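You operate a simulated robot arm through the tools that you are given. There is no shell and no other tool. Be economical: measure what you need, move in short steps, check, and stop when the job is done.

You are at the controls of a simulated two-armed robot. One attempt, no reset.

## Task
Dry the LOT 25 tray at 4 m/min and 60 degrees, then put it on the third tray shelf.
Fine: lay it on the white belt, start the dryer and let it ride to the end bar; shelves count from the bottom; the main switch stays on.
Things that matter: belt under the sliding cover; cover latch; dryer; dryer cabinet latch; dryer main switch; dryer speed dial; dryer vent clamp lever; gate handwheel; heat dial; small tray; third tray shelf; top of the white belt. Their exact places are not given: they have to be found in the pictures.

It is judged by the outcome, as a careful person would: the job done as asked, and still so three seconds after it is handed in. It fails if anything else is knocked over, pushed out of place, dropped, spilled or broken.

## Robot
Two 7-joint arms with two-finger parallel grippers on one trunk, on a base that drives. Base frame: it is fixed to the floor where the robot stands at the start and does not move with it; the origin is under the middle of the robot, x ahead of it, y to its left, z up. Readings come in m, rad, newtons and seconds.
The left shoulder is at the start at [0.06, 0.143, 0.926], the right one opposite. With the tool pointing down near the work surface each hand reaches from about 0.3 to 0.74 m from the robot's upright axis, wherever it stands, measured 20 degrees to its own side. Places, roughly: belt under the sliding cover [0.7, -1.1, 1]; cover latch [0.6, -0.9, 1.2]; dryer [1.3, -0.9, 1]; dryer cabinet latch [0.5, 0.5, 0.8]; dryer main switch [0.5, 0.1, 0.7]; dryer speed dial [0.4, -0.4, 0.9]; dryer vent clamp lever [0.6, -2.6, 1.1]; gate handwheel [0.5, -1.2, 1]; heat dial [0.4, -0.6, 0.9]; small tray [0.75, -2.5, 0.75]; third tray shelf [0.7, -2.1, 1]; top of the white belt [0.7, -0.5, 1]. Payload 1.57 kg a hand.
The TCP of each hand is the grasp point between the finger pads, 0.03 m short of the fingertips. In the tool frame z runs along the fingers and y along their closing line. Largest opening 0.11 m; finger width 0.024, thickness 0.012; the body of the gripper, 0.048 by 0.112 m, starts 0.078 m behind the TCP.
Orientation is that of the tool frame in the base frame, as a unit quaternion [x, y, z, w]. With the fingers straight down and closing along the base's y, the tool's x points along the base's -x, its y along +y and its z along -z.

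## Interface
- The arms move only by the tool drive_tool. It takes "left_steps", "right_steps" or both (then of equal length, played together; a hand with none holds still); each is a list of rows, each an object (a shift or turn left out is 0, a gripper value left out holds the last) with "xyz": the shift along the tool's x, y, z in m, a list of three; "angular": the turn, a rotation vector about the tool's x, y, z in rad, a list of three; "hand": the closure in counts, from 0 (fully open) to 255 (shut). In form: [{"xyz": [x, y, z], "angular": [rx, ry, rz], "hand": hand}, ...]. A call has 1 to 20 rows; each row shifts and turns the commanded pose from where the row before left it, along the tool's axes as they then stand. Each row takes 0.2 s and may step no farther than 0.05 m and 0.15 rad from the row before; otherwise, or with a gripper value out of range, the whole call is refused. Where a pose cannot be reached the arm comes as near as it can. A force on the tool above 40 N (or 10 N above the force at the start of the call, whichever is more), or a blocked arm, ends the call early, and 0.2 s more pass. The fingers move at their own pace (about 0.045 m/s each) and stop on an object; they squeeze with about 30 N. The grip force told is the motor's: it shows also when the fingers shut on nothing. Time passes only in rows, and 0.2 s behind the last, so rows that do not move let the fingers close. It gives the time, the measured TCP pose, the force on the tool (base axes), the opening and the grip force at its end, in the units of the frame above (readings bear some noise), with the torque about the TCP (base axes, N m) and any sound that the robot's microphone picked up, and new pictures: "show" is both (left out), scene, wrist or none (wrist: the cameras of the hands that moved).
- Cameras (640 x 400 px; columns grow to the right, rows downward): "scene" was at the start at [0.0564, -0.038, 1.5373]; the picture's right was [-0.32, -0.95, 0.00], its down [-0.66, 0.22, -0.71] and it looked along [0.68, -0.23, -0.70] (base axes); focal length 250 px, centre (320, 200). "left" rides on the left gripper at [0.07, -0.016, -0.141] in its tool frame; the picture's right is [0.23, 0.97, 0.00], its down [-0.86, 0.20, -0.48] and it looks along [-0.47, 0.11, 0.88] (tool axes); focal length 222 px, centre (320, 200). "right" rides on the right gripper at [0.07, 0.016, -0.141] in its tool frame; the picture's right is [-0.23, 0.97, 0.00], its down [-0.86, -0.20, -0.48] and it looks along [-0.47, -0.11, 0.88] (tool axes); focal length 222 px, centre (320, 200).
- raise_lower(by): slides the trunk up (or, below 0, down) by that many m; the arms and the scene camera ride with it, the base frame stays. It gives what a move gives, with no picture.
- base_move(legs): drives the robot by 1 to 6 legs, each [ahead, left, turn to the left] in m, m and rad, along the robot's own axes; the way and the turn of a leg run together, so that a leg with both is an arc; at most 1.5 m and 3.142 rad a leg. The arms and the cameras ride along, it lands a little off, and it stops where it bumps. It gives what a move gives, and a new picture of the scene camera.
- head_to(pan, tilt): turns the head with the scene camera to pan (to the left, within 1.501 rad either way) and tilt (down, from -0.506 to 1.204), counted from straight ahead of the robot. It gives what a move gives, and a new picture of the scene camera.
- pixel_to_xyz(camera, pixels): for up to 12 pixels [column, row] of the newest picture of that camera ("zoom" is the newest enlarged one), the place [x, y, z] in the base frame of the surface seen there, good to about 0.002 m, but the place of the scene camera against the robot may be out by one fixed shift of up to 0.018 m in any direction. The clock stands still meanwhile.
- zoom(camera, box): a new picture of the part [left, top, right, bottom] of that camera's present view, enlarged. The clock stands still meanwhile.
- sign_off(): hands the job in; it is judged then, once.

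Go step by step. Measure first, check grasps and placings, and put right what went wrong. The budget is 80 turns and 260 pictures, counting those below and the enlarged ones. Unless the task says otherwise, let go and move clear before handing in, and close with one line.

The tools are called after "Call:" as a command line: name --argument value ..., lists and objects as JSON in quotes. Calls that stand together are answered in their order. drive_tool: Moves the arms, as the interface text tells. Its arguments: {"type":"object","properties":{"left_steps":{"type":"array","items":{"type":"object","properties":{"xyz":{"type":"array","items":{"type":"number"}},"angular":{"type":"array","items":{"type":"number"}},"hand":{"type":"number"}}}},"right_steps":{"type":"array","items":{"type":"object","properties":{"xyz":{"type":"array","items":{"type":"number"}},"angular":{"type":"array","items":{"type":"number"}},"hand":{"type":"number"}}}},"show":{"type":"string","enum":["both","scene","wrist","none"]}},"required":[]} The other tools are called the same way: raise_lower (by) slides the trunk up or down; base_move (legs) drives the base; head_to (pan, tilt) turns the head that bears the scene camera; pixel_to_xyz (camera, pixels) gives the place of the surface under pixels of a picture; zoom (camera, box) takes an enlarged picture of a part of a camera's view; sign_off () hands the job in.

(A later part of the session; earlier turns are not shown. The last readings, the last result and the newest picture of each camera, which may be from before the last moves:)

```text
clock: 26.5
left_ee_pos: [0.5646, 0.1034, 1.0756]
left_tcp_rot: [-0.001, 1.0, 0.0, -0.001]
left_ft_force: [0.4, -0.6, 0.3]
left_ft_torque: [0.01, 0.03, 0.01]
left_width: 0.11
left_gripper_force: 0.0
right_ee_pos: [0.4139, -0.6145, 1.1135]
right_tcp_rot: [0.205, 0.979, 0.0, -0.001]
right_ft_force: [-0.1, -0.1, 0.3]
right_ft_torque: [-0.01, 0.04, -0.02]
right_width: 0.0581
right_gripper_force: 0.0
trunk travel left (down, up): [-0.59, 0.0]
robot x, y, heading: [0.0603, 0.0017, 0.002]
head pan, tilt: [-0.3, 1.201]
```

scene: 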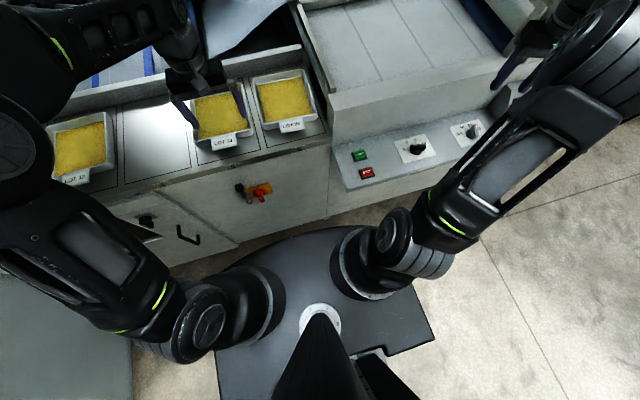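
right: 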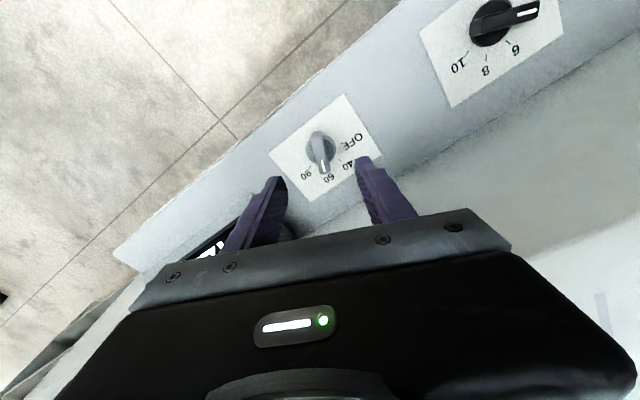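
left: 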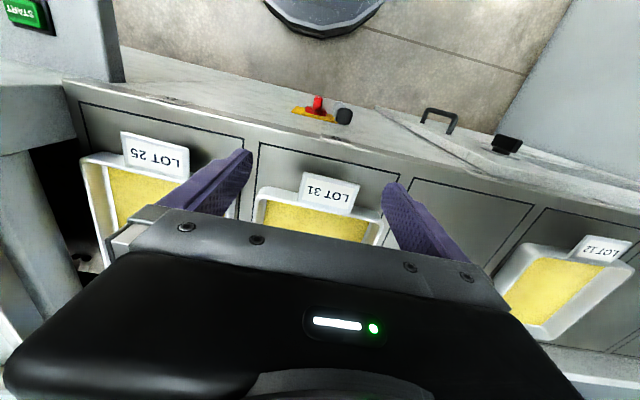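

The cabinet face is at x≈0.505 with the panel only a ledge, so the base can go nearer. I bring the right hand towards the tray with yaw zero, pull the left back, then drive ahead.

Call:
drive_tool --right_steps '[{"xyz": [0.0173, 0.0392, 0]}, {"xyz": [0.0173, 0.0392, 0]}, {"xyz": [0.0173, 0.0392, 0]}, {"xyz": [0.0173, 0.0392, 0]}, {"xyz": [0.0173, 0.0392, 0]}, {"xyz": [0.0173, 0.0392, 0]}, {"xyz": [0.0173, 0.0392, 0]}, {"angular": [0, 0, -0.138]}, {"angular": [0, 0, -0.138]}, {"angular": [0, 0, -0.138]}]' --left_steps '[{"xyz": [0.04, 0, -0.02]}, {"xyz": [0.04, 0, -0.02]}, {"xyz": [0.04, 0, -0.02]}, {"xyz": [0, 0, -0.02]}, {}, {}, {}, {}, {}, {}]' --show "none"

Call:
base_move --legs '[[0.13, 0.0, 0]]'

```text
clock: 28.7
left_ee_pos: [0.4437, 0.1035, 1.158]
left_tcp_rot: [-0.001, 1.0, 0.0, 0.0]
left_ft_force: [-0.6, 0.3, 0.0]
left_ft_torque: [0.03, 0.07, -0.03]
left_width: 0.11
left_gripper_force: 0.0
right_ee_pos: [0.4129, -0.3142, 1.1134]
right_tcp_rot: [-0.001, 1.0, 0.0, 0.001]
right_ft_force: [0.4, 1.0, -0.3]
right_ft_torque: [0.0, 0.04, 0.0]
right_width: 0.0581
right_gripper_force: 0.1
trunk travel left (down, up): [-0.59, 0.0]
robot x, y, heading: [0.0621, -0.0, 0.001]
head pan, tilt: [-0.3, 1.201]
```

```text
clock: 30.0
left_ee_pos: [0.5731, 0.1034, 1.1586]
left_tcp_rot: [-0.001, 1.0, 0.0, 0.0]
left_ft_force: [0.1, 0.0, -0.3]
left_ft_torque: [0.01, 0.04, 0.03]
left_width: 0.1102
left_gripper_force: 0.2
right_ee_pos: [0.5432, -0.313, 1.1127]
right_tcp_rot: [-0.001, 1.0, 0.0, -0.001]
right_ft_force: [0.9, 0.7, 0.6]
right_ft_torque: [-0.04, 0.02, 0.0]
right_width: 0.0581
right_gripper_force: 0.1
trunk travel left (down, up): [-0.59, 0.0]
robot x, y, heading: [0.1902, -0.0025, 0.003]
head pan, tilt: [-0.3, 1.201]
```

scene: 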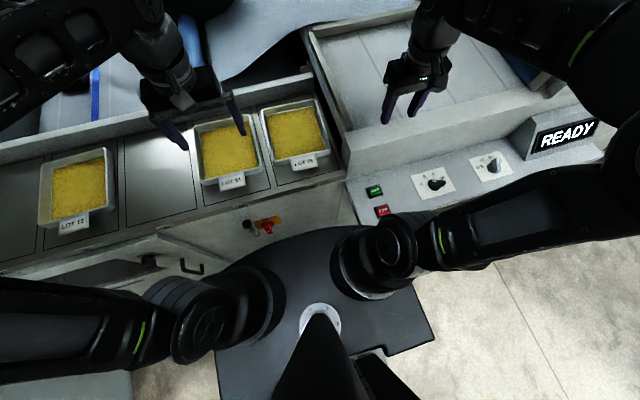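

Base at x=0.19. I hover both hands over the tray's side walls with ~37 mm openings.

Call:
drive_tool --left_steps '[{"xyz": [-0.023, -0.025, 0.02], "hand": 170}, {"xyz": [-0.023, -0.025, 0.02]}, {"xyz": [-0.023, -0.025, 0.02]}, {"xyz": [-0.023, -0.0265, 0.02], "angular": [0, 0, 0.05]}, {}]' --right_steps '[{"xyz": [-0.03, 0.039, 0], "hand": 170}, {"xyz": [-0.03, 0.039, 0]}, {"xyz": [-0.031, 0.039, 0]}, {"xyz": [-0.031, 0.0395, 0], "angular": [0, 0, 0.05]}, {"xyz": [0, 0, 0.025]}]'

Call:
zoom --camera "scene" --box '[180, 40, 380, 165]'

```text
refused: row 4 steps farther than a row can; nothing moved
```

```text
3.20 times, centred on (280, 102) of scene
```

zoom: 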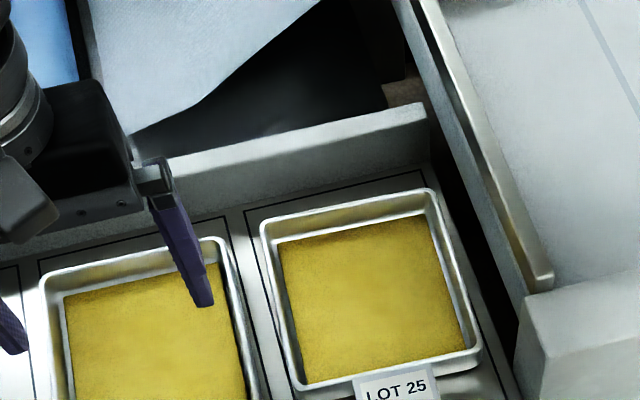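

Call:
drive_tool --left_steps '[{"xyz": [-0.023, -0.025, 0.02], "hand": 170}, {"xyz": [-0.023, -0.025, 0.02]}, {"xyz": [-0.023, -0.025, 0.02]}, {"xyz": [-0.023, -0.0265, 0.02], "angular": [0, 0, 0.05]}, {}, {}]' --right_steps '[{"xyz": [-0.024, 0.031, 0], "hand": 170}, {"xyz": [-0.024, 0.031, 0]}, {"xyz": [-0.024, 0.031, 0]}, {"xyz": [-0.025, 0.031, 0], "angular": [0, 0, 0.05]}, {"xyz": [-0.025, 0.0325, 0]}, {"xyz": [0, 0, 0.025]}]'

Call:
zoom --camera "scene" --box '[180, 40, 380, 165]'

```text
clock: 31.4
left_ee_pos: [0.6657, 0.0013, 1.0772]
left_tcp_rot: [0.023, 1.0, -0.001, 0.001]
left_ft_force: [0.5, -0.4, 0.5]
left_ft_torque: [0.0, 0.01, 0.01]
left_width: 0.0363
left_gripper_force: 0.1
right_ee_pos: [0.6641, -0.1521, 1.0854]
right_tcp_rot: [0.025, 1.0, 0.0, 0.0]
right_ft_force: [0.4, 0.9, 0.5]
right_ft_torque: [0.02, -0.02, 0.0]
right_width: 0.0365
right_gripper_force: 0.1
trunk travel left (down, up): [-0.59, 0.0]
robot x, y, heading: [0.1882, 0.0007, 0.001]
head pan, tilt: [-0.3, 1.201]
```

scene: 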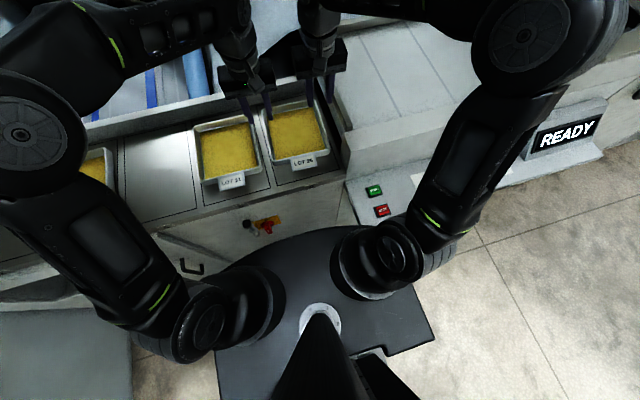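
right: 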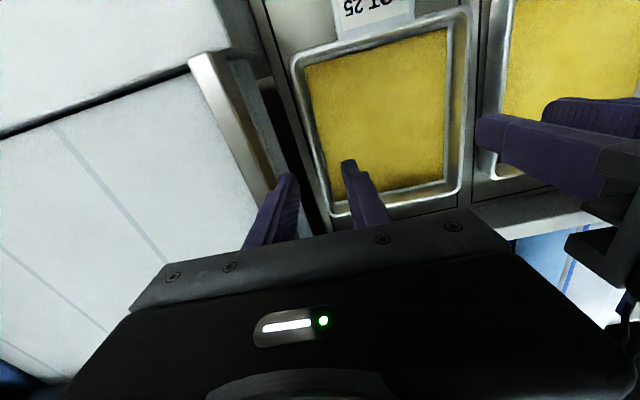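
left: 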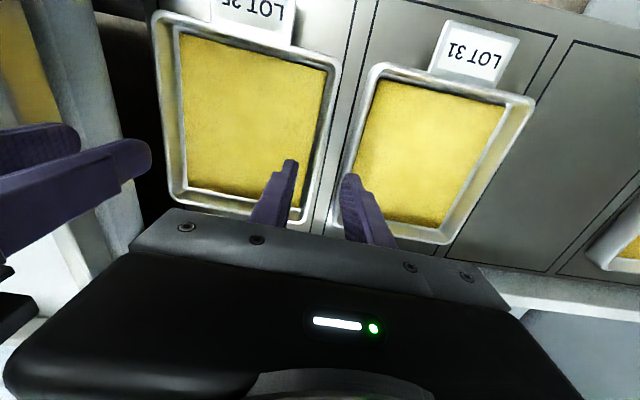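

```text
3.20 times, centred on (280, 102) of scene
```

zoom: 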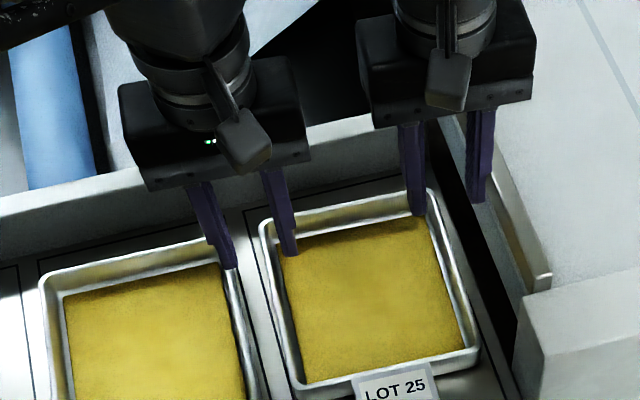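

I remeasure both side rims with the wrist cameras before descending.

Call:
pixel_to_xyz --camera "left" --pixels '[[337, 80], [328, 120], [322, 150], [312, 200], [306, 212], [160, 60], [168, 120], [175, 190], [352, 160], [376, 75], [335, 120], [316, 150]]'

Call:
pixel_to_xyz --camera "right" --pixels '[[295, 70], [308, 120], [325, 180], [338, 215], [468, 40], [465, 100], [462, 170], [300, 120], [316, 120], [270, 150], [268, 180], [232, 150]]'

```text
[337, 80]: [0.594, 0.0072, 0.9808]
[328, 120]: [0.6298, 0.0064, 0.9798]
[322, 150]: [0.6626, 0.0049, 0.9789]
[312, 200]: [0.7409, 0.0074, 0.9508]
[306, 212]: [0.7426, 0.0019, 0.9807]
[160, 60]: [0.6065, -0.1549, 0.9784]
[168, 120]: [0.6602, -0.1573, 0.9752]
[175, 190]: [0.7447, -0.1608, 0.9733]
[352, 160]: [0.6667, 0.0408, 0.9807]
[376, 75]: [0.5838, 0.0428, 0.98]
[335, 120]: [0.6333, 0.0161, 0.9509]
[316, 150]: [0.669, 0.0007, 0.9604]
```

```text
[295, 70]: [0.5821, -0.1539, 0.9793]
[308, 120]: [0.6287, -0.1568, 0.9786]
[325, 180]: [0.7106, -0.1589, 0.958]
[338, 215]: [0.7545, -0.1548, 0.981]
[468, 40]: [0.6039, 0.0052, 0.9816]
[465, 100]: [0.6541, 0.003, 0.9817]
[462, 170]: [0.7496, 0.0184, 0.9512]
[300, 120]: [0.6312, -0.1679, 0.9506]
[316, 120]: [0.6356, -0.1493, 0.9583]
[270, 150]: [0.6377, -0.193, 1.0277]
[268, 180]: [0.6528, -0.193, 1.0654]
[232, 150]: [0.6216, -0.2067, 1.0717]
```

Rims: left centre y≈+0.003, right ≈-0.156. I descend both to z 0.995 (tips 0.965).

Call:
drive_tool --left_steps '[{"xyz": [0, 0.0017, 0.02]}, {"xyz": [0, 0, 0.02]}, {"xyz": [0, 0, 0.02]}, {"xyz": [0, 0, 0.022]}, {}]' --right_steps '[{"xyz": [0, -0.0045, 0.02]}, {"xyz": [0, 0, 0.024]}, {"xyz": [0, 0, 0.024]}, {"xyz": [0, 0, 0.022]}, {}]'

```text
clock: 31.9
left_ee_pos: [0.6659, 0.0057, 1.0486]
left_tcp_rot: [0.024, 1.0, 0.0, 0.0]
left_ft_force: [0.6, -0.3, -0.2]
left_ft_torque: [-0.01, -0.03, 0.01]
left_width: 0.0366
left_gripper_force: 0.0
right_ee_pos: [0.6641, -0.1595, 1.0629]
right_tcp_rot: [0.024, 1.0, 0.0, 0.004]
right_ft_force: [0.2, 0.9, 0.4]
right_ft_torque: [-0.03, 0.05, 0.02]
right_width: 0.0364
right_gripper_force: 0.1
trunk travel left (down, up): [-0.59, 0.0]
robot x, y, heading: [0.1872, -0.0018, -0.0]
head pan, tilt: [-0.3, 1.201]
stopped in row 2 (right hand): the force on the tool passed its limit at 61 N (the readings are from after the stop); the commanded pose is now the measured one
```

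scene: 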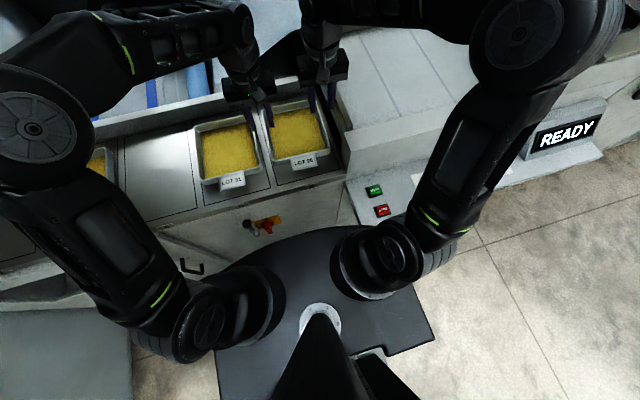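
right: 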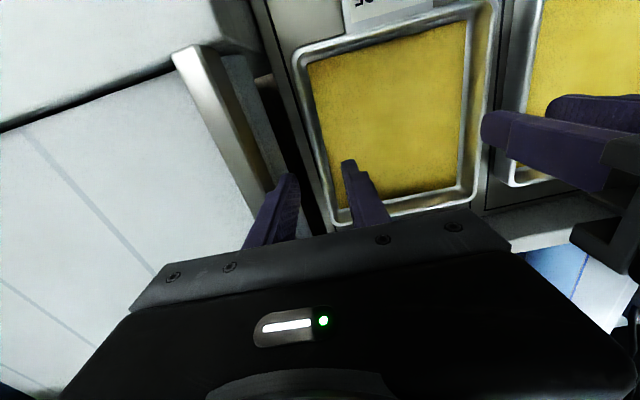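
left: 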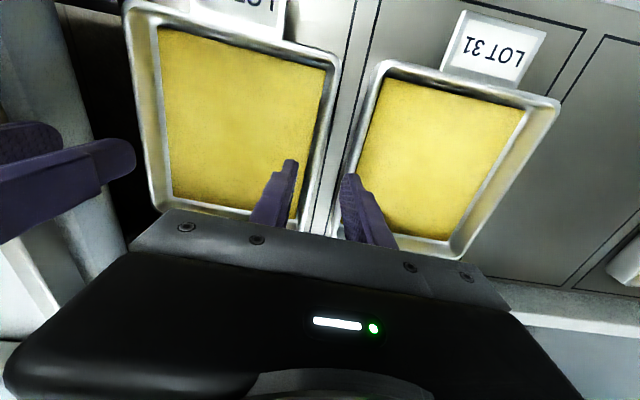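

The right outer finger touched the rail (61 N at z 1.063). I lift it, narrow its opening to 26 mm, re-centre, and check.

Call:
drive_tool --right_steps '[{"xyz": [0, 0, -0.02]}, {"xyz": [0, 0, -0.015], "hand": 195}, {"xyz": [0, 0.004, 0]}, {}]' --show "wrist"

Call:
pixel_to_xyz --camera "right" --pixels '[[190, 60], [205, 60], [225, 100], [240, 130], [260, 165], [250, 170], [300, 90], [310, 130], [320, 165], [232, 70], [245, 110], [265, 180]]'

```text
clock: 32.9
left_ee_pos: [0.6656, 0.0057, 1.0485]
left_tcp_rot: [0.024, 1.0, 0.001, 0.0]
left_ft_force: [0.4, -1.1, -0.5]
left_ft_torque: [0.0, 0.02, 0.01]
left_width: 0.0368
left_gripper_force: 0.1
right_ee_pos: [0.6643, -0.1545, 1.0956]
right_tcp_rot: [0.024, 1.0, -0.001, 0.003]
right_ft_force: [-0.1, 0.7, 0.2]
right_ft_torque: [0.01, 0.03, -0.04]
right_width: 0.026
right_gripper_force: 0.1
trunk travel left (down, up): [-0.59, 0.0]
robot x, y, heading: [0.1883, -0.0019, 0.0]
head pan, tilt: [-0.3, 1.201]
```

right: 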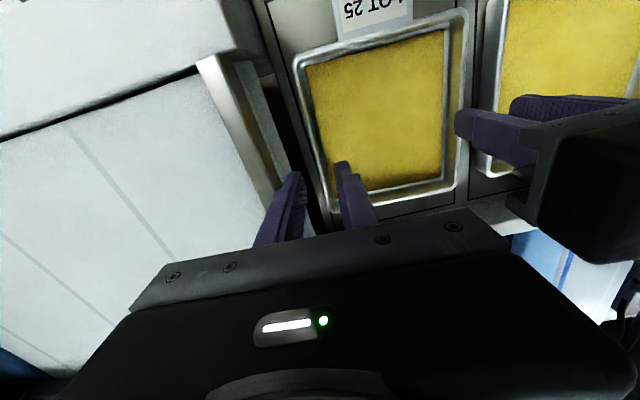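

```text
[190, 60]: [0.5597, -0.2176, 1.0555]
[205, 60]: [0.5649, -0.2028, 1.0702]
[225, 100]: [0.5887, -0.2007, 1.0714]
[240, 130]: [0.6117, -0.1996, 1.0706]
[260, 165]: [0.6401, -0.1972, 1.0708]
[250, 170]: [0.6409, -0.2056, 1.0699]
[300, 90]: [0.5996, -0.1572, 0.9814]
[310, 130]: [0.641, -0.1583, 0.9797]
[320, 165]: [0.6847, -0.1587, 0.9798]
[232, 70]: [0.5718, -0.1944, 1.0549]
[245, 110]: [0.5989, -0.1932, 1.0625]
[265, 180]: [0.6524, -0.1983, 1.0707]
```

Call:
drive_tool --left_steps '[{"xyz": [0, -0.002, 0.0]}, {}, {"xyz": [0, 0, 0.018]}, {"xyz": [0, 0, 0.018]}, {"xyz": [0, 0, 0.018]}, {}]' --right_steps '[{"xyz": [0, -0.0015, 0.02]}, {"xyz": [0, 0, 0.02]}, {"xyz": [0, 0, 0.02]}, {"xyz": [0, 0, 0.02]}, {"xyz": [0, 0, 0.02]}, {}]'

```text
clock: 34.3
left_ee_pos: [0.6656, 0.0033, 0.9934]
left_tcp_rot: [0.024, 1.0, 0.0, 0.0]
left_ft_force: [-0.7, -0.5, 0.4]
left_ft_torque: [-0.05, 0.01, 0.01]
left_width: 0.0367
left_gripper_force: 0.0
right_ee_pos: [0.6648, -0.1579, 0.9961]
right_tcp_rot: [0.024, 1.0, 0.0, 0.004]
right_ft_force: [0.1, 0.7, 0.8]
right_ft_torque: [0.0, 0.03, -0.01]
right_width: 0.026
right_gripper_force: 0.1
trunk travel left (down, up): [-0.59, 0.0]
robot x, y, heading: [0.1846, 0.0036, 0.0]
head pan, tilt: [-0.3, 1.201]
```

scene: 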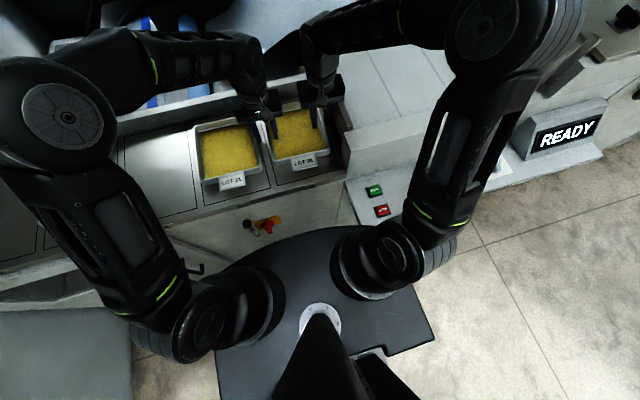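
right: 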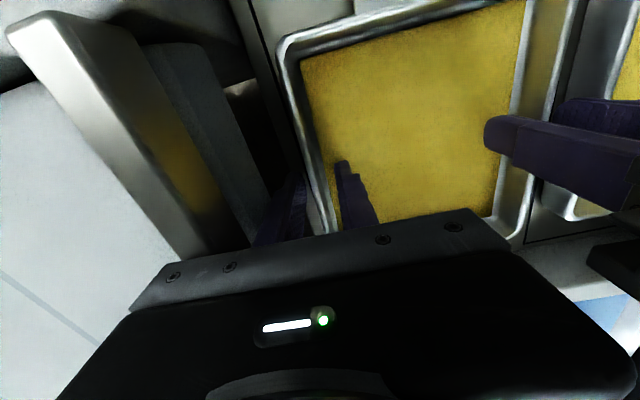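
left: 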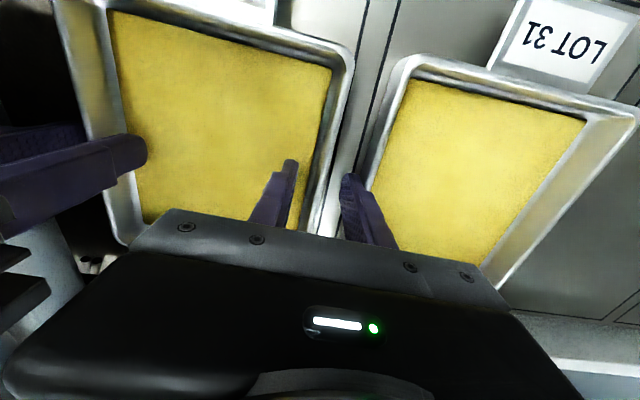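

Both hands straddle the side walls without force. Close both.

Call:
drive_tool --left_steps '[{"hand": 255}, {"hand": 255}, {"hand": 255}, {"hand": 255}]' --right_steps '[{"hand": 230}, {"hand": 255}, {"hand": 255}, {"hand": 255}]'

```text
clock: 35.3
left_ee_pos: [0.6671, 0.0042, 0.9936]
left_tcp_rot: [0.022, 1.0, 0.002, 0.0]
left_ft_force: [0.3, 23.7, 6.1]
left_ft_torque: [0.47, 0.08, -0.11]
left_width: 0.0059
left_gripper_force: 24.9
right_ee_pos: [0.6652, -0.1593, 0.9959]
right_tcp_rot: [0.025, 1.0, -0.002, 0.003]
right_ft_force: [0.2, -21.5, 0.7]
right_ft_torque: [-0.47, -0.15, 0.09]
right_width: 0.0055
right_gripper_force: 25.8
trunk travel left (down, up): [-0.59, 0.0]
robot x, y, heading: [0.1888, 0.003, -0.0]
head pan, tilt: [-0.3, 1.201]
```

scene: 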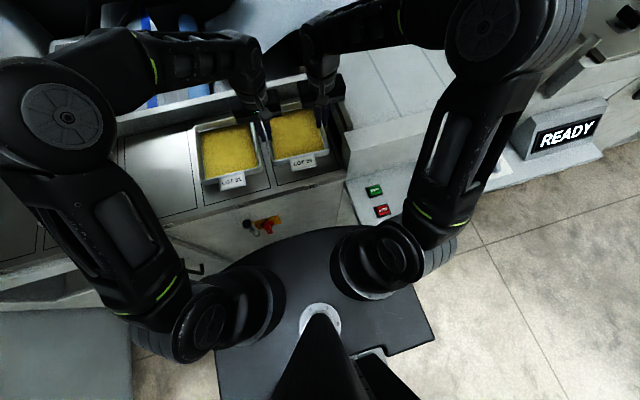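
right: 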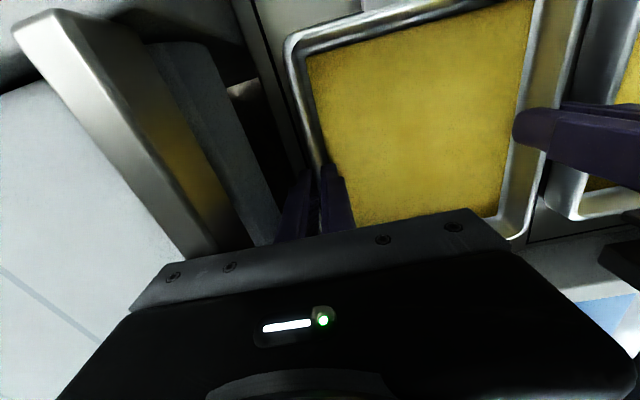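
left: 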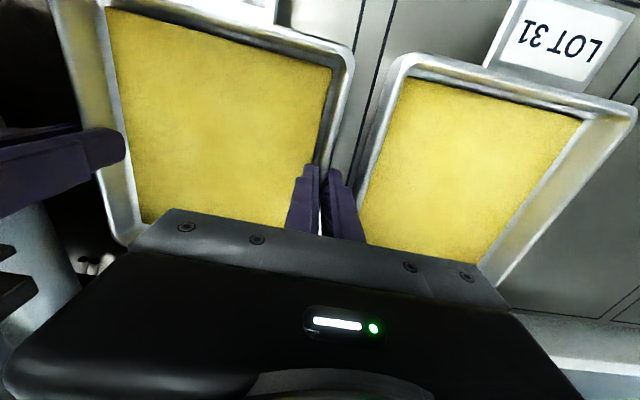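

Both gripped, but pulling the tray apart ~22 N; I ease inwards 1.5 mm each and lift a centimetre.

Call:
drive_tool --left_steps '[{"xyz": [0, -0.0015, 0]}, {}, {"xyz": [0, 0, -0.01]}, {"xyz": [0, 0, -0.01]}, {}]' --right_steps '[{"xyz": [0, 0.0015, 0]}, {}, {"xyz": [0, 0, -0.01]}, {"xyz": [0, 0, -0.01]}, {}]' --show "wrist"

```text
clock: 36.5
left_ee_pos: [0.6655, -0.0016, 1.0152]
left_tcp_rot: [0.025, 1.0, -0.002, 0.0]
left_ft_force: [0.6, -0.1, -0.6]
left_ft_torque: [-0.01, 0.0, 0.02]
left_width: 0.0
left_gripper_force: 21.3
right_ee_pos: [0.666, -0.1536, 1.0168]
right_tcp_rot: [0.023, 1.0, 0.002, 0.005]
right_ft_force: [0.4, 0.6, -1.1]
right_ft_torque: [0.0, 0.02, 0.01]
right_width: 0.0
right_gripper_force: 21.2
trunk travel left (down, up): [-0.59, 0.0]
robot x, y, heading: [0.1857, 0.0004, -0.001]
head pan, tilt: [-0.3, 1.201]
```

right: 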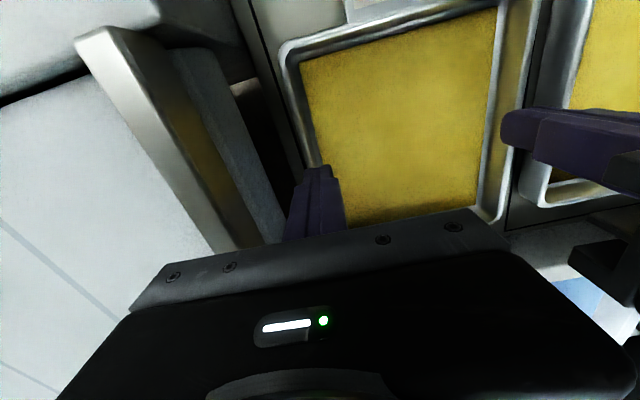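
left: 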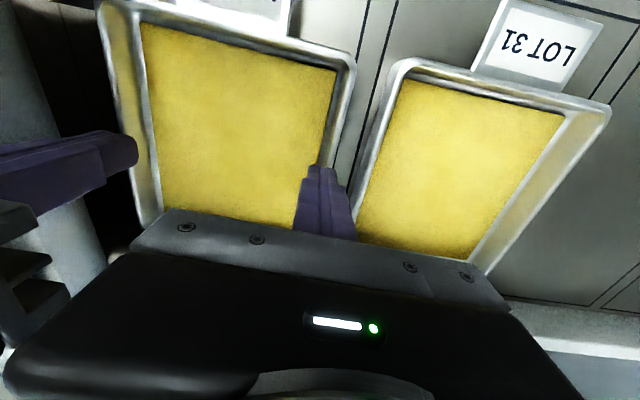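

The fingers slipped off (widths 0): the tray was actually pushing outward, so I eased the wrong way. I reopen, and remeasure the rims.

Call:
drive_tool --left_steps '[{"xyz": [0, 0.006, -0.015], "hand": 170}, {"xyz": [0, 0, -0.02]}, {"hand": 170}]' --right_steps '[{"xyz": [0, -0.006, -0.015], "hand": 195}, {"xyz": [0, 0, -0.02]}, {"hand": 195}]' --show "wrist"

Call:
zoom --camera "left" --box '[130, 20, 390, 240]'

Call:
zoom --camera "right" --box '[260, 20, 520, 240]'

Call:
pixel_to_xyz --camera "left" --pixels '[[326, 150], [329, 150], [323, 150], [320, 150], [317, 150], [313, 150], [310, 150], [332, 150], [335, 150]]'

Call:
pixel_to_xyz --camera "right" --pixels '[[300, 130], [304, 130], [307, 130], [310, 130], [313, 130], [316, 130], [319, 130], [322, 130], [325, 130]]'

```text
clock: 37.3
left_ee_pos: [0.6656, 0.0064, 1.0481]
left_tcp_rot: [0.023, 1.0, 0.0, -0.001]
left_ft_force: [-0.4, 0.6, 0.3]
left_ft_torque: [0.01, 0.03, 0.02]
left_width: 0.0367
left_gripper_force: 0.1
right_ee_pos: [0.6651, -0.1632, 1.0524]
right_tcp_rot: [0.025, 1.0, 0.0, 0.004]
right_ft_force: [-0.2, -0.2, -0.2]
right_ft_torque: [0.02, 0.0, 0.03]
right_width: 0.0257
right_gripper_force: 0.0
trunk travel left (down, up): [-0.59, 0.0]
robot x, y, heading: [0.1866, -0.0005, 0.001]
head pan, tilt: [-0.3, 1.201]
```

right: 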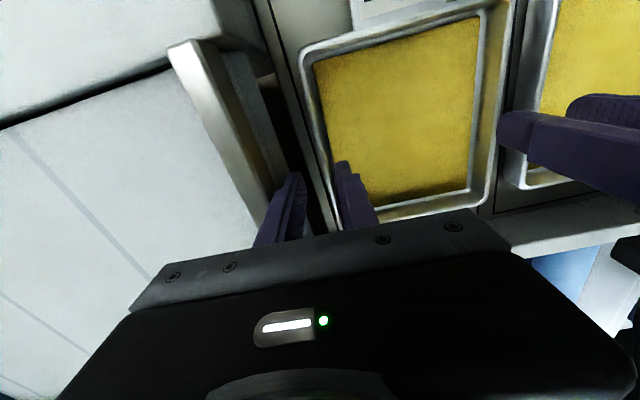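
left: 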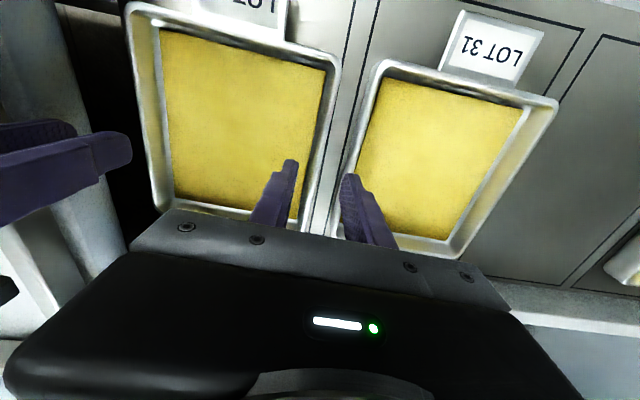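

```text
1.82 times, centred on (260, 130) of left
```

zoom: 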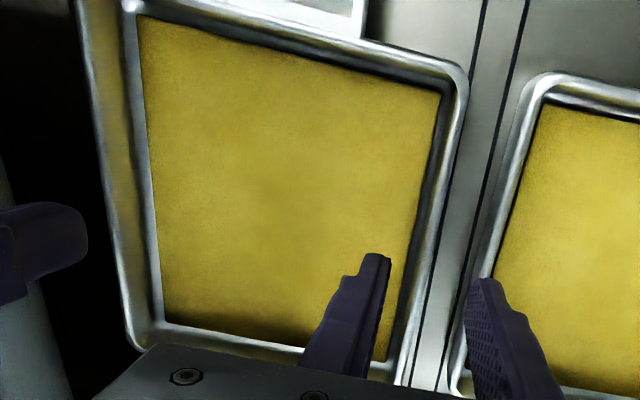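

```text
1.82 times, centred on (390, 130) of right
```

zoom: 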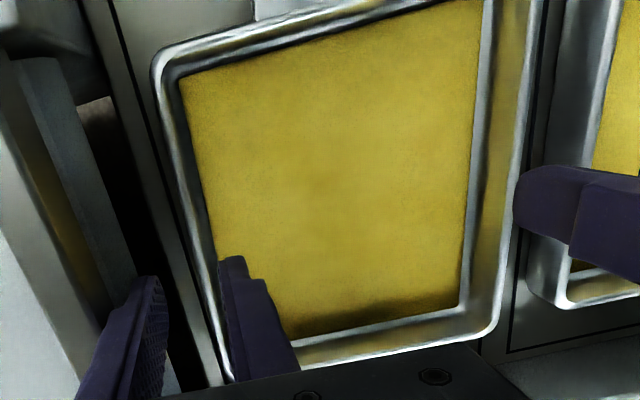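

```text
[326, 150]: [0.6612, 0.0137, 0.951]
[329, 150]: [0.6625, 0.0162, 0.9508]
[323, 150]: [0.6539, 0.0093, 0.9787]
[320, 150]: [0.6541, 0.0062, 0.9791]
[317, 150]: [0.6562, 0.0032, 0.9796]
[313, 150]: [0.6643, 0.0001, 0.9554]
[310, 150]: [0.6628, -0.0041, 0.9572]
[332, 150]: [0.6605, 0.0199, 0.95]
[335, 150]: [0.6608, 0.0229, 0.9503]
```

```text
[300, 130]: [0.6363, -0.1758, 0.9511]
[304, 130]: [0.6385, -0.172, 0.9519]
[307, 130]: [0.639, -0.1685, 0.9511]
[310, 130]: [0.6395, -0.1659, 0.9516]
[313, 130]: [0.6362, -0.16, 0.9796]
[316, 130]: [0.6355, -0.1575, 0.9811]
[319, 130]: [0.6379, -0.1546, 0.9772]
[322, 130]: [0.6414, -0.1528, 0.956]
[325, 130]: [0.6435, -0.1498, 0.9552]
```

Walls are ~6 mm thick, nearly vertical: left centre y≈0.006, right ≈-0.159; powder top 0.956. I descend deeper (TCP 0.990) and close.

Call:
drive_tool --left_steps '[{"xyz": [0, 0, 0.02]}, {"xyz": [0, 0, 0.02]}, {"xyz": [0, 0, 0.018]}, {}, {"hand": 255}, {"hand": 255}, {"hand": 255}, {}]' --right_steps '[{"xyz": [0, 0.0035, 0.02]}, {"xyz": [0, 0, 0.02]}, {"xyz": [0, 0, 0.022]}, {}, {"hand": 230}, {"hand": 255}, {"hand": 255}, {}]' --show "wrist"

```text
clock: 38.1
left_ee_pos: [0.6663, 0.0064, 1.0092]
left_tcp_rot: [0.024, 1.0, -0.002, 0.005]
left_ft_force: [-4.8, 1.0, 13.1]
left_ft_torque: [0.44, 0.2, 0.14]
left_width: 0.0371
left_gripper_force: 0.5
right_ee_pos: [0.6634, -0.1591, 1.0091]
right_tcp_rot: [0.024, 1.0, 0.0, 0.005]
right_ft_force: [-8.7, -0.1, 12.6]
right_ft_torque: [-0.29, 0.22, -0.24]
right_width: 0.0263
right_gripper_force: 0.1
trunk travel left (down, up): [-0.59, 0.0]
robot x, y, heading: [0.1888, -0.0004, -0.0]
head pan, tilt: [-0.3, 1.201]
stopped in row 3 (left hand): the force on the tool passed its limit at 47 N (the readings are from after the stop); the commanded pose is now the measured one
```

right: 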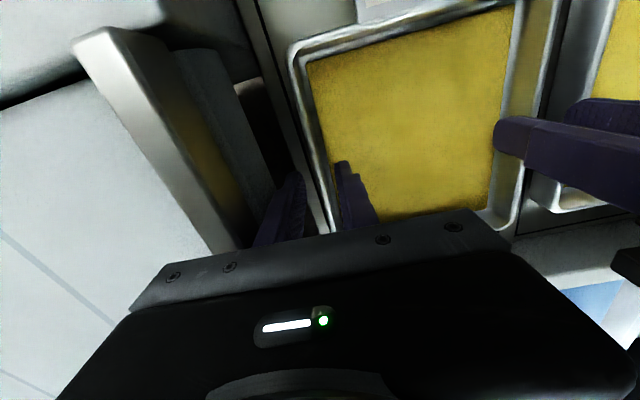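
left: 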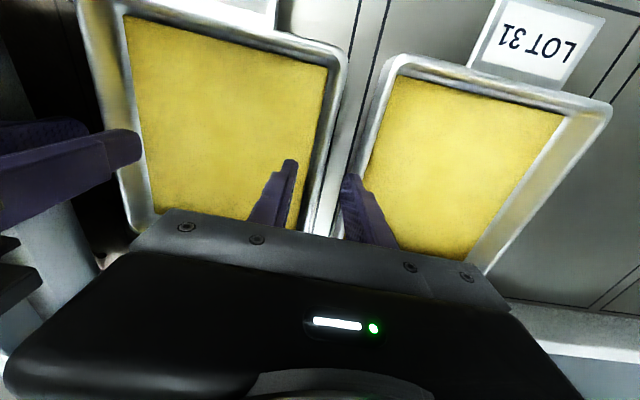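

Left's outer finger apparently met LOT 31's rim. I lift a bit, narrow the left to 26 mm too, and check forces.

Call:
drive_tool --left_steps '[{"xyz": [0, 0, -0.02]}, {"xyz": [0, 0, -0.01], "hand": 195}, {"hand": 195}, {}]' --right_steps '[{"xyz": [0, 0, -0.02]}, {"xyz": [0, 0, -0.01]}, {}, {}]' --show "wrist"

Call:
zoom --camera "left" --box '[230, 20, 490, 240]'

Call:
pixel_to_xyz --camera "left" --pixels '[[325, 130], [322, 130], [328, 130], [319, 130], [355, 130], [360, 130], [365, 130], [370, 130], [150, 150], [155, 150], [160, 150], [165, 150]]'

```text
clock: 39.1
left_ee_pos: [0.6688, 0.0064, 1.035]
left_tcp_rot: [0.024, 1.0, -0.002, 0.005]
left_ft_force: [-0.6, -0.6, -0.1]
left_ft_torque: [0.02, 0.02, 0.01]
left_width: 0.0261
left_gripper_force: 0.0
right_ee_pos: [0.6662, -0.1593, 1.038]
right_tcp_rot: [0.024, 1.0, 0.0, 0.006]
right_ft_force: [0.1, -0.1, 0.6]
right_ft_torque: [-0.01, 0.0, 0.02]
right_width: 0.0258
right_gripper_force: 0.0
trunk travel left (down, up): [-0.59, 0.0]
robot x, y, heading: [0.1847, -0.0016, -0.0]
head pan, tilt: [-0.3, 1.201]
```

right: 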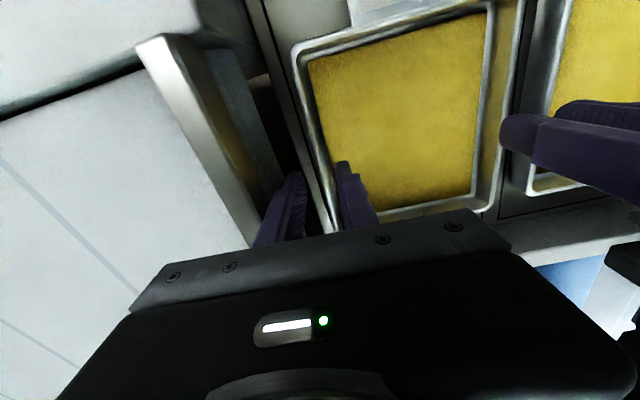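
left: 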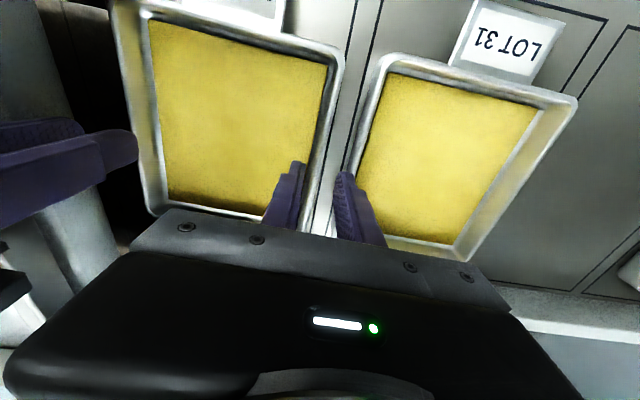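

```text
1.82 times, centred on (360, 130) of left
```

zoom: 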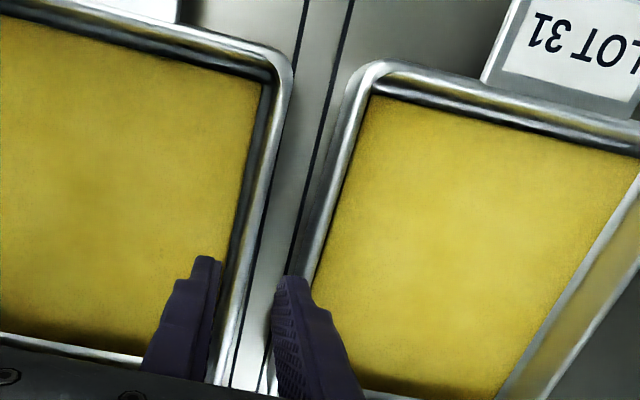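

```text
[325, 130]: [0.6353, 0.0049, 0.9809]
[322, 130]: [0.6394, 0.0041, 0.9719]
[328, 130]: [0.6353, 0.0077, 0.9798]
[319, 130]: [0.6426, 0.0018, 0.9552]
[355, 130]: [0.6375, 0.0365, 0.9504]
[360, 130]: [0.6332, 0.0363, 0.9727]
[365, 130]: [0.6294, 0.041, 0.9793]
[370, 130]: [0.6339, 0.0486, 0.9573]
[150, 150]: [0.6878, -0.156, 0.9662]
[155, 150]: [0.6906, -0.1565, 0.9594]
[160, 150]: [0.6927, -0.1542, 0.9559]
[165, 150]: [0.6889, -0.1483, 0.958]
```

Clearance is now adequate. Descend to 0.990 and close.

Call:
drive_tool --left_steps '[{"xyz": [0, 0, 0.015]}, {"xyz": [0, 0, 0.015]}, {"xyz": [0, 0, 0.014]}, {}, {"hand": 225}, {"hand": 255}, {"hand": 255}, {}]' --right_steps '[{"xyz": [0, 0, 0.016]}, {"xyz": [0, 0, 0.016]}, {"xyz": [0, 0, 0.015]}, {}, {"hand": 225}, {"hand": 255}, {"hand": 255}, {}]' --show "wrist"

```text
clock: 39.7
left_ee_pos: [0.6692, 0.007, 1.0046]
left_tcp_rot: [0.025, 1.0, -0.001, 0.004]
left_ft_force: [0.6, -0.7, -0.4]
left_ft_torque: [0.02, 0.06, -0.01]
left_width: 0.0256
left_gripper_force: 0.1
right_ee_pos: [0.6679, -0.1594, 1.0095]
right_tcp_rot: [0.026, 1.0, 0.0, 0.006]
right_ft_force: [-11.2, 0.6, 14.1]
right_ft_torque: [-0.31, 0.28, -0.28]
right_width: 0.0255
right_gripper_force: 0.1
trunk travel left (down, up): [-0.59, 0.0]
robot x, y, heading: [0.1885, -0.0039, 0.001]
head pan, tilt: [-0.3, 1.201]
stopped in row 3 (right hand): the force on the tool passed its limit at 50 N (the readings are from after the stop); the commanded pose is now the measured one
```

right: 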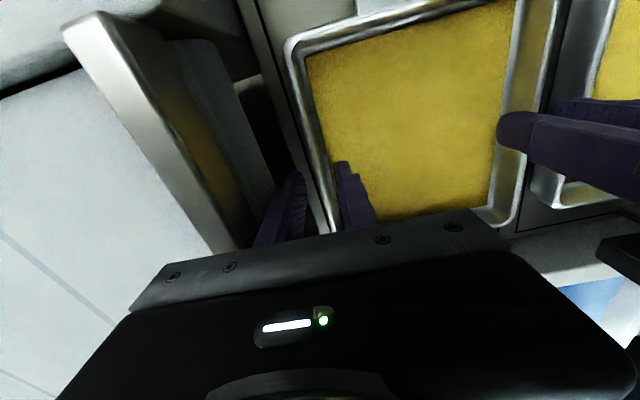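
left: 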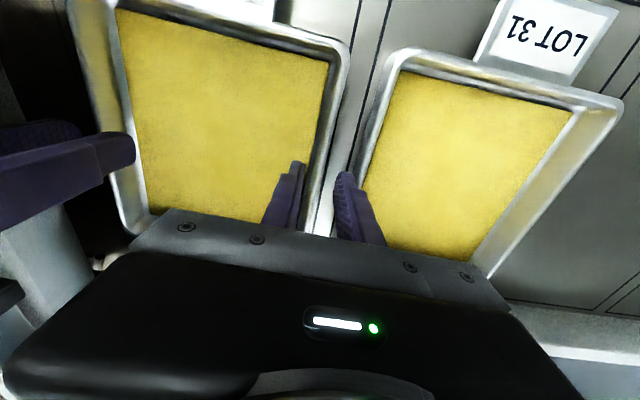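

Torque shows the right outer finger (offset ~-22 mm) touched the dryer side. I raise slightly, narrow right to 18 mm, shift +2 mm, and descend again.

Call:
drive_tool --left_steps '[{}, {}, {}, {}, {"xyz": [0, 0, 0.007]}, {"xyz": [0, 0, 0.007]}, {}]' --right_steps '[{"xyz": [0, 0, -0.02]}, {"xyz": [0, 0.002, 0], "hand": 213}, {"xyz": [0, 0, 0.012]}, {"xyz": [0, 0, 0.012]}, {"xyz": [0, 0, 0.008]}, {"xyz": [0, 0, 0.007]}, {}]' --show "wrist"

```text
clock: 41.3
left_ee_pos: [0.6685, 0.0049, 0.9903]
left_tcp_rot: [0.024, 1.0, -0.001, 0.004]
left_ft_force: [0.0, -0.5, 0.5]
left_ft_torque: [-0.01, -0.02, 0.01]
left_width: 0.0258
left_gripper_force: 0.0
right_ee_pos: [0.6706, -0.1575, 0.9923]
right_tcp_rot: [0.024, 1.0, 0.0, 0.011]
right_ft_force: [3.5, -5.0, 36.9]
right_ft_torque: [-1.26, 1.28, 0.26]
right_width: 0.0182
right_gripper_force: 0.0
trunk travel left (down, up): [-0.59, 0.0]
robot x, y, heading: [0.1847, -0.0005, 0.005]
head pan, tilt: [-0.3, 1.201]
```

right: 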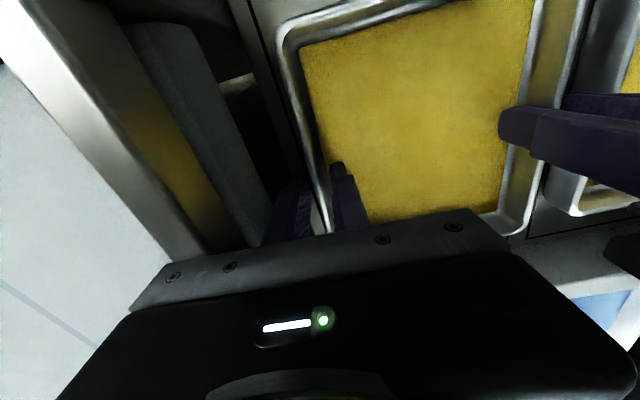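
left: 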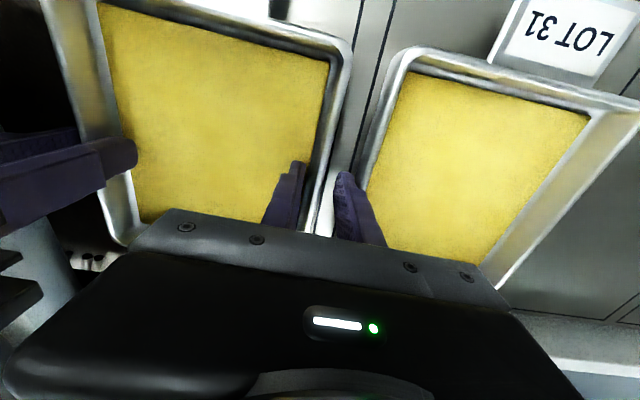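

The right gripper body meets the rail top (1.071) at this depth, so I raise the right 6 mm, and close both.

Call:
drive_tool --left_steps '[{"xyz": [0, 0.001, 0]}, {}, {"hand": 225}, {"hand": 255}, {"hand": 255}, {}]' --right_steps '[{"xyz": [0, -0.001, -0.006]}, {}, {"hand": 225}, {"hand": 255}, {"hand": 255}, {}]' --show "wrist"

```text
clock: 42.7
left_ee_pos: [0.6707, 0.006, 0.9896]
left_tcp_rot: [0.024, 1.0, -0.002, 0.004]
left_ft_force: [3.8, -6.4, 0.3]
left_ft_torque: [-0.05, -0.33, 0.33]
left_width: 0.0056
left_gripper_force: 25.6
right_ee_pos: [0.6704, -0.1584, 0.9948]
right_tcp_rot: [0.024, 1.0, 0.0, 0.007]
right_ft_force: [-3.2, 6.3, -0.8]
right_ft_torque: [0.05, 0.35, 0.31]
right_width: 0.0055
right_gripper_force: 25.3
trunk travel left (down, up): [-0.59, 0.0]
robot x, y, heading: [0.191, 0.0013, 0.002]
head pan, tilt: [-0.3, 1.201]
```

right: 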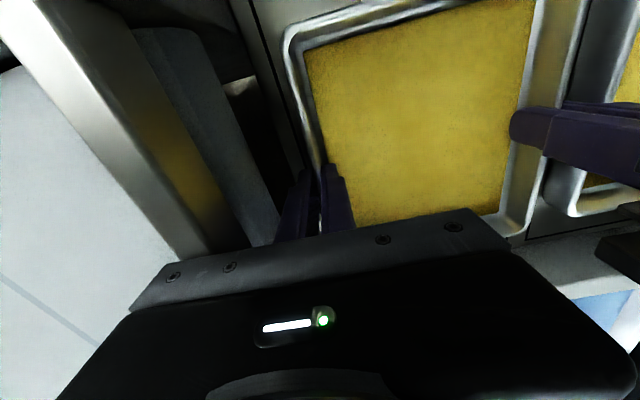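
left: 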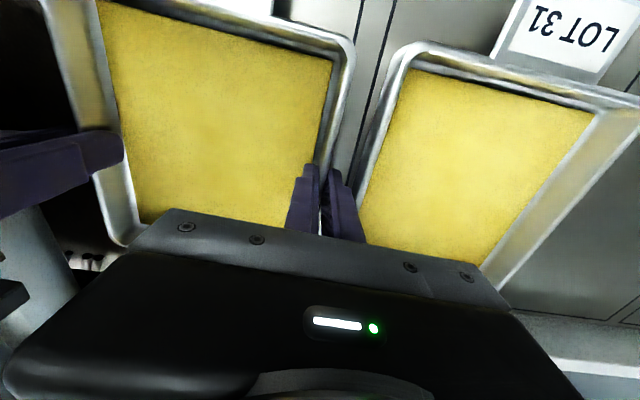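

Good grips with small internal forces (~6 N). Lift 2 cm slowly and look.

Call:
drive_tool --left_steps '[{"xyz": [0, 0, -0.005]}, {"xyz": [0, 0, -0.005]}, {"xyz": [0, 0, -0.005]}, {"xyz": [0, 0, -0.005]}, {}]' --right_steps '[{"xyz": [0, 0, -0.005]}, {"xyz": [0, 0, -0.005]}, {"xyz": [0, 0, -0.005]}, {"xyz": [0, 0, -0.005]}, {}]'

```text
clock: 43.9
left_ee_pos: [0.6714, 0.0067, 1.0104]
left_tcp_rot: [0.023, 1.0, -0.002, 0.004]
left_ft_force: [3.6, -16.4, -1.8]
left_ft_torque: [-0.24, 0.2, 0.31]
left_width: 0.0055
left_gripper_force: 25.7
right_ee_pos: [0.6691, -0.1585, 1.0158]
right_tcp_rot: [0.024, 1.0, 0.002, 0.009]
right_ft_force: [-3.1, 14.7, -1.8]
right_ft_torque: [0.24, -0.22, 0.28]
right_width: 0.0058
right_gripper_force: 25.6
trunk travel left (down, up): [-0.59, 0.0]
robot x, y, heading: [0.1879, 0.0005, 0.005]
head pan, tilt: [-0.3, 1.201]
```

scene: 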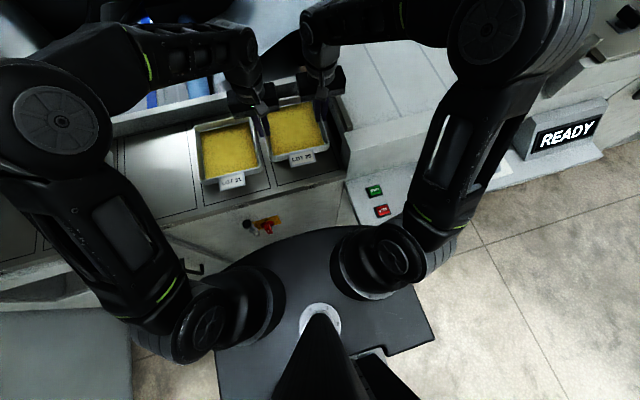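
right: 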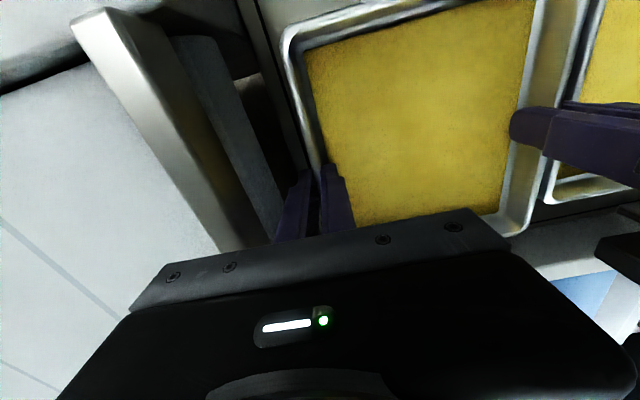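
left: 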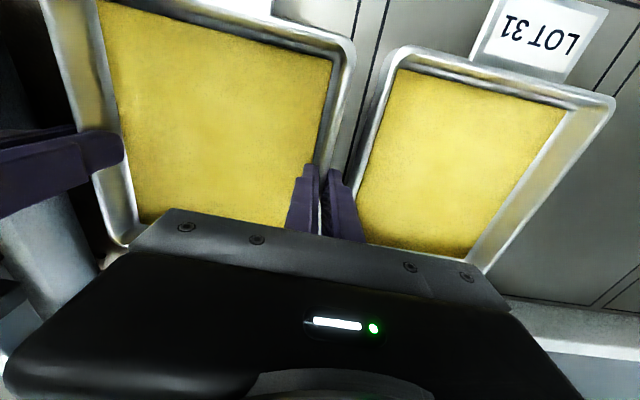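

The tray is up, light (~0.37 kg). I relax the pull a little and lift a further 11.5 cm in small coordinated rows.

Call:
drive_tool --left_steps '[{"xyz": [0, -0.0007, -0.01]}, {"xyz": [0, 0, -0.015]}, {"xyz": [0, 0, -0.015]}, {"xyz": [0, 0, -0.015]}, {"xyz": [0, 0, -0.015]}, {"xyz": [0, 0, -0.015]}, {"xyz": [0, 0, -0.015]}, {"xyz": [0, 0, -0.015]}, {}]' --right_steps '[{"xyz": [0, 0.0007, -0.01]}, {"xyz": [0, 0, -0.015]}, {"xyz": [0, 0, -0.015]}, {"xyz": [0, 0, -0.015]}, {"xyz": [0, 0, -0.015]}, {"xyz": [0, 0, -0.015]}, {"xyz": [0, 0, -0.015]}, {"xyz": [0, 0, -0.015]}, {}]' --show "scene"

```text
clock: 45.9
left_ee_pos: [0.6686, 0.0062, 1.1237]
left_tcp_rot: [0.024, 1.0, -0.002, 0.003]
left_ft_force: [1.0, -6.2, 1.5]
left_ft_torque: [-0.37, -0.1, 0.06]
left_width: 0.0056
left_gripper_force: 25.6
right_ee_pos: [0.6682, -0.1581, 1.1307]
right_tcp_rot: [0.024, 1.0, 0.0, 0.008]
right_ft_force: [-0.4, 6.7, -4.7]
right_ft_torque: [-0.15, 0.11, 0.11]
right_width: 0.0057
right_gripper_force: 25.9
trunk travel left (down, up): [-0.59, 0.0]
robot x, y, heading: [0.1891, 0.0028, 0.002]
head pan, tilt: [-0.3, 1.201]
```

scene: 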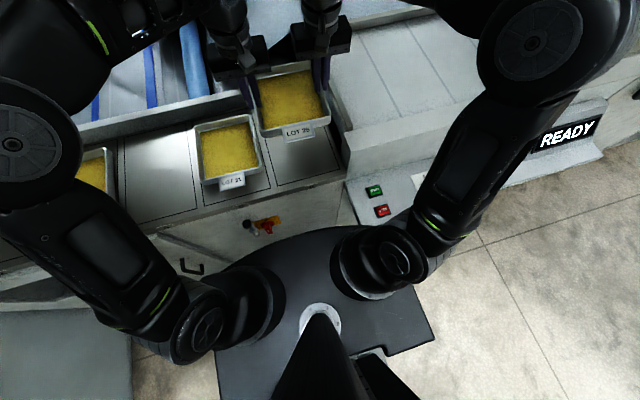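

Tray is level and bottom ≈1.084, above the rail. Before driving right I measure where the right elbow is relative to the gate/cover.

Call:
pixel_to_xyz --camera "scene" --pixels '[[530, 40], [500, 90], [580, 60], [590, 20], [560, 100], [540, 120], [450, 220], [600, 60], [400, 2], [470, 15], [620, 20], [575, 85]]'

```text
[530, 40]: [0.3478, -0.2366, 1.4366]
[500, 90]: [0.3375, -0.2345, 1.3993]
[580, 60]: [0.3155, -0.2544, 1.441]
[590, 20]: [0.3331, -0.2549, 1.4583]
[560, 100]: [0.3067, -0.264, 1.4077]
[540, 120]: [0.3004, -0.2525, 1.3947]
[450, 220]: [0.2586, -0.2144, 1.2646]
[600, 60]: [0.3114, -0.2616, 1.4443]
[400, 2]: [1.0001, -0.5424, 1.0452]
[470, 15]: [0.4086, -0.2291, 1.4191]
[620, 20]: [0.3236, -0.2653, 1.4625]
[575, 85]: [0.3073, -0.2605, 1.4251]
```

The elbow is high, clear. I back off 4 cm (keeping the trunk platform clear of the panel) and drive 0.37 m to the right.

Call:
base_move --legs '[[-0.04, 0, 0], [0, -0.37, 0]]'

```text
clock: 48.8
left_ee_pos: [0.6279, -0.3657, 1.1239]
left_tcp_rot: [0.03, 1.0, 0.0, 0.003]
left_ft_force: [1.4, -6.6, 2.0]
left_ft_torque: [-0.36, 0.07, 0.11]
left_width: 0.0055
left_gripper_force: 25.6
right_ee_pos: [0.6244, -0.5312, 1.1287]
right_tcp_rot: [0.03, 1.0, 0.002, 0.008]
right_ft_force: [-1.1, 7.4, -4.1]
right_ft_torque: [-0.11, -0.08, 0.14]
right_width: 0.0056
right_gripper_force: 25.9
trunk travel left (down, up): [-0.59, 0.0]
robot x, y, heading: [0.1424, -0.367, -0.011]
head pan, tilt: [-0.3, 1.201]
```

scene: 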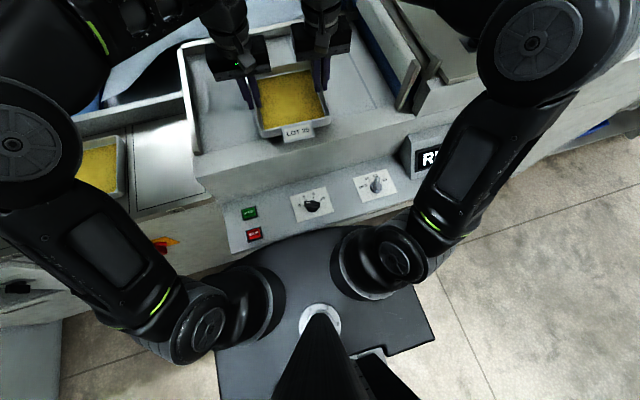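

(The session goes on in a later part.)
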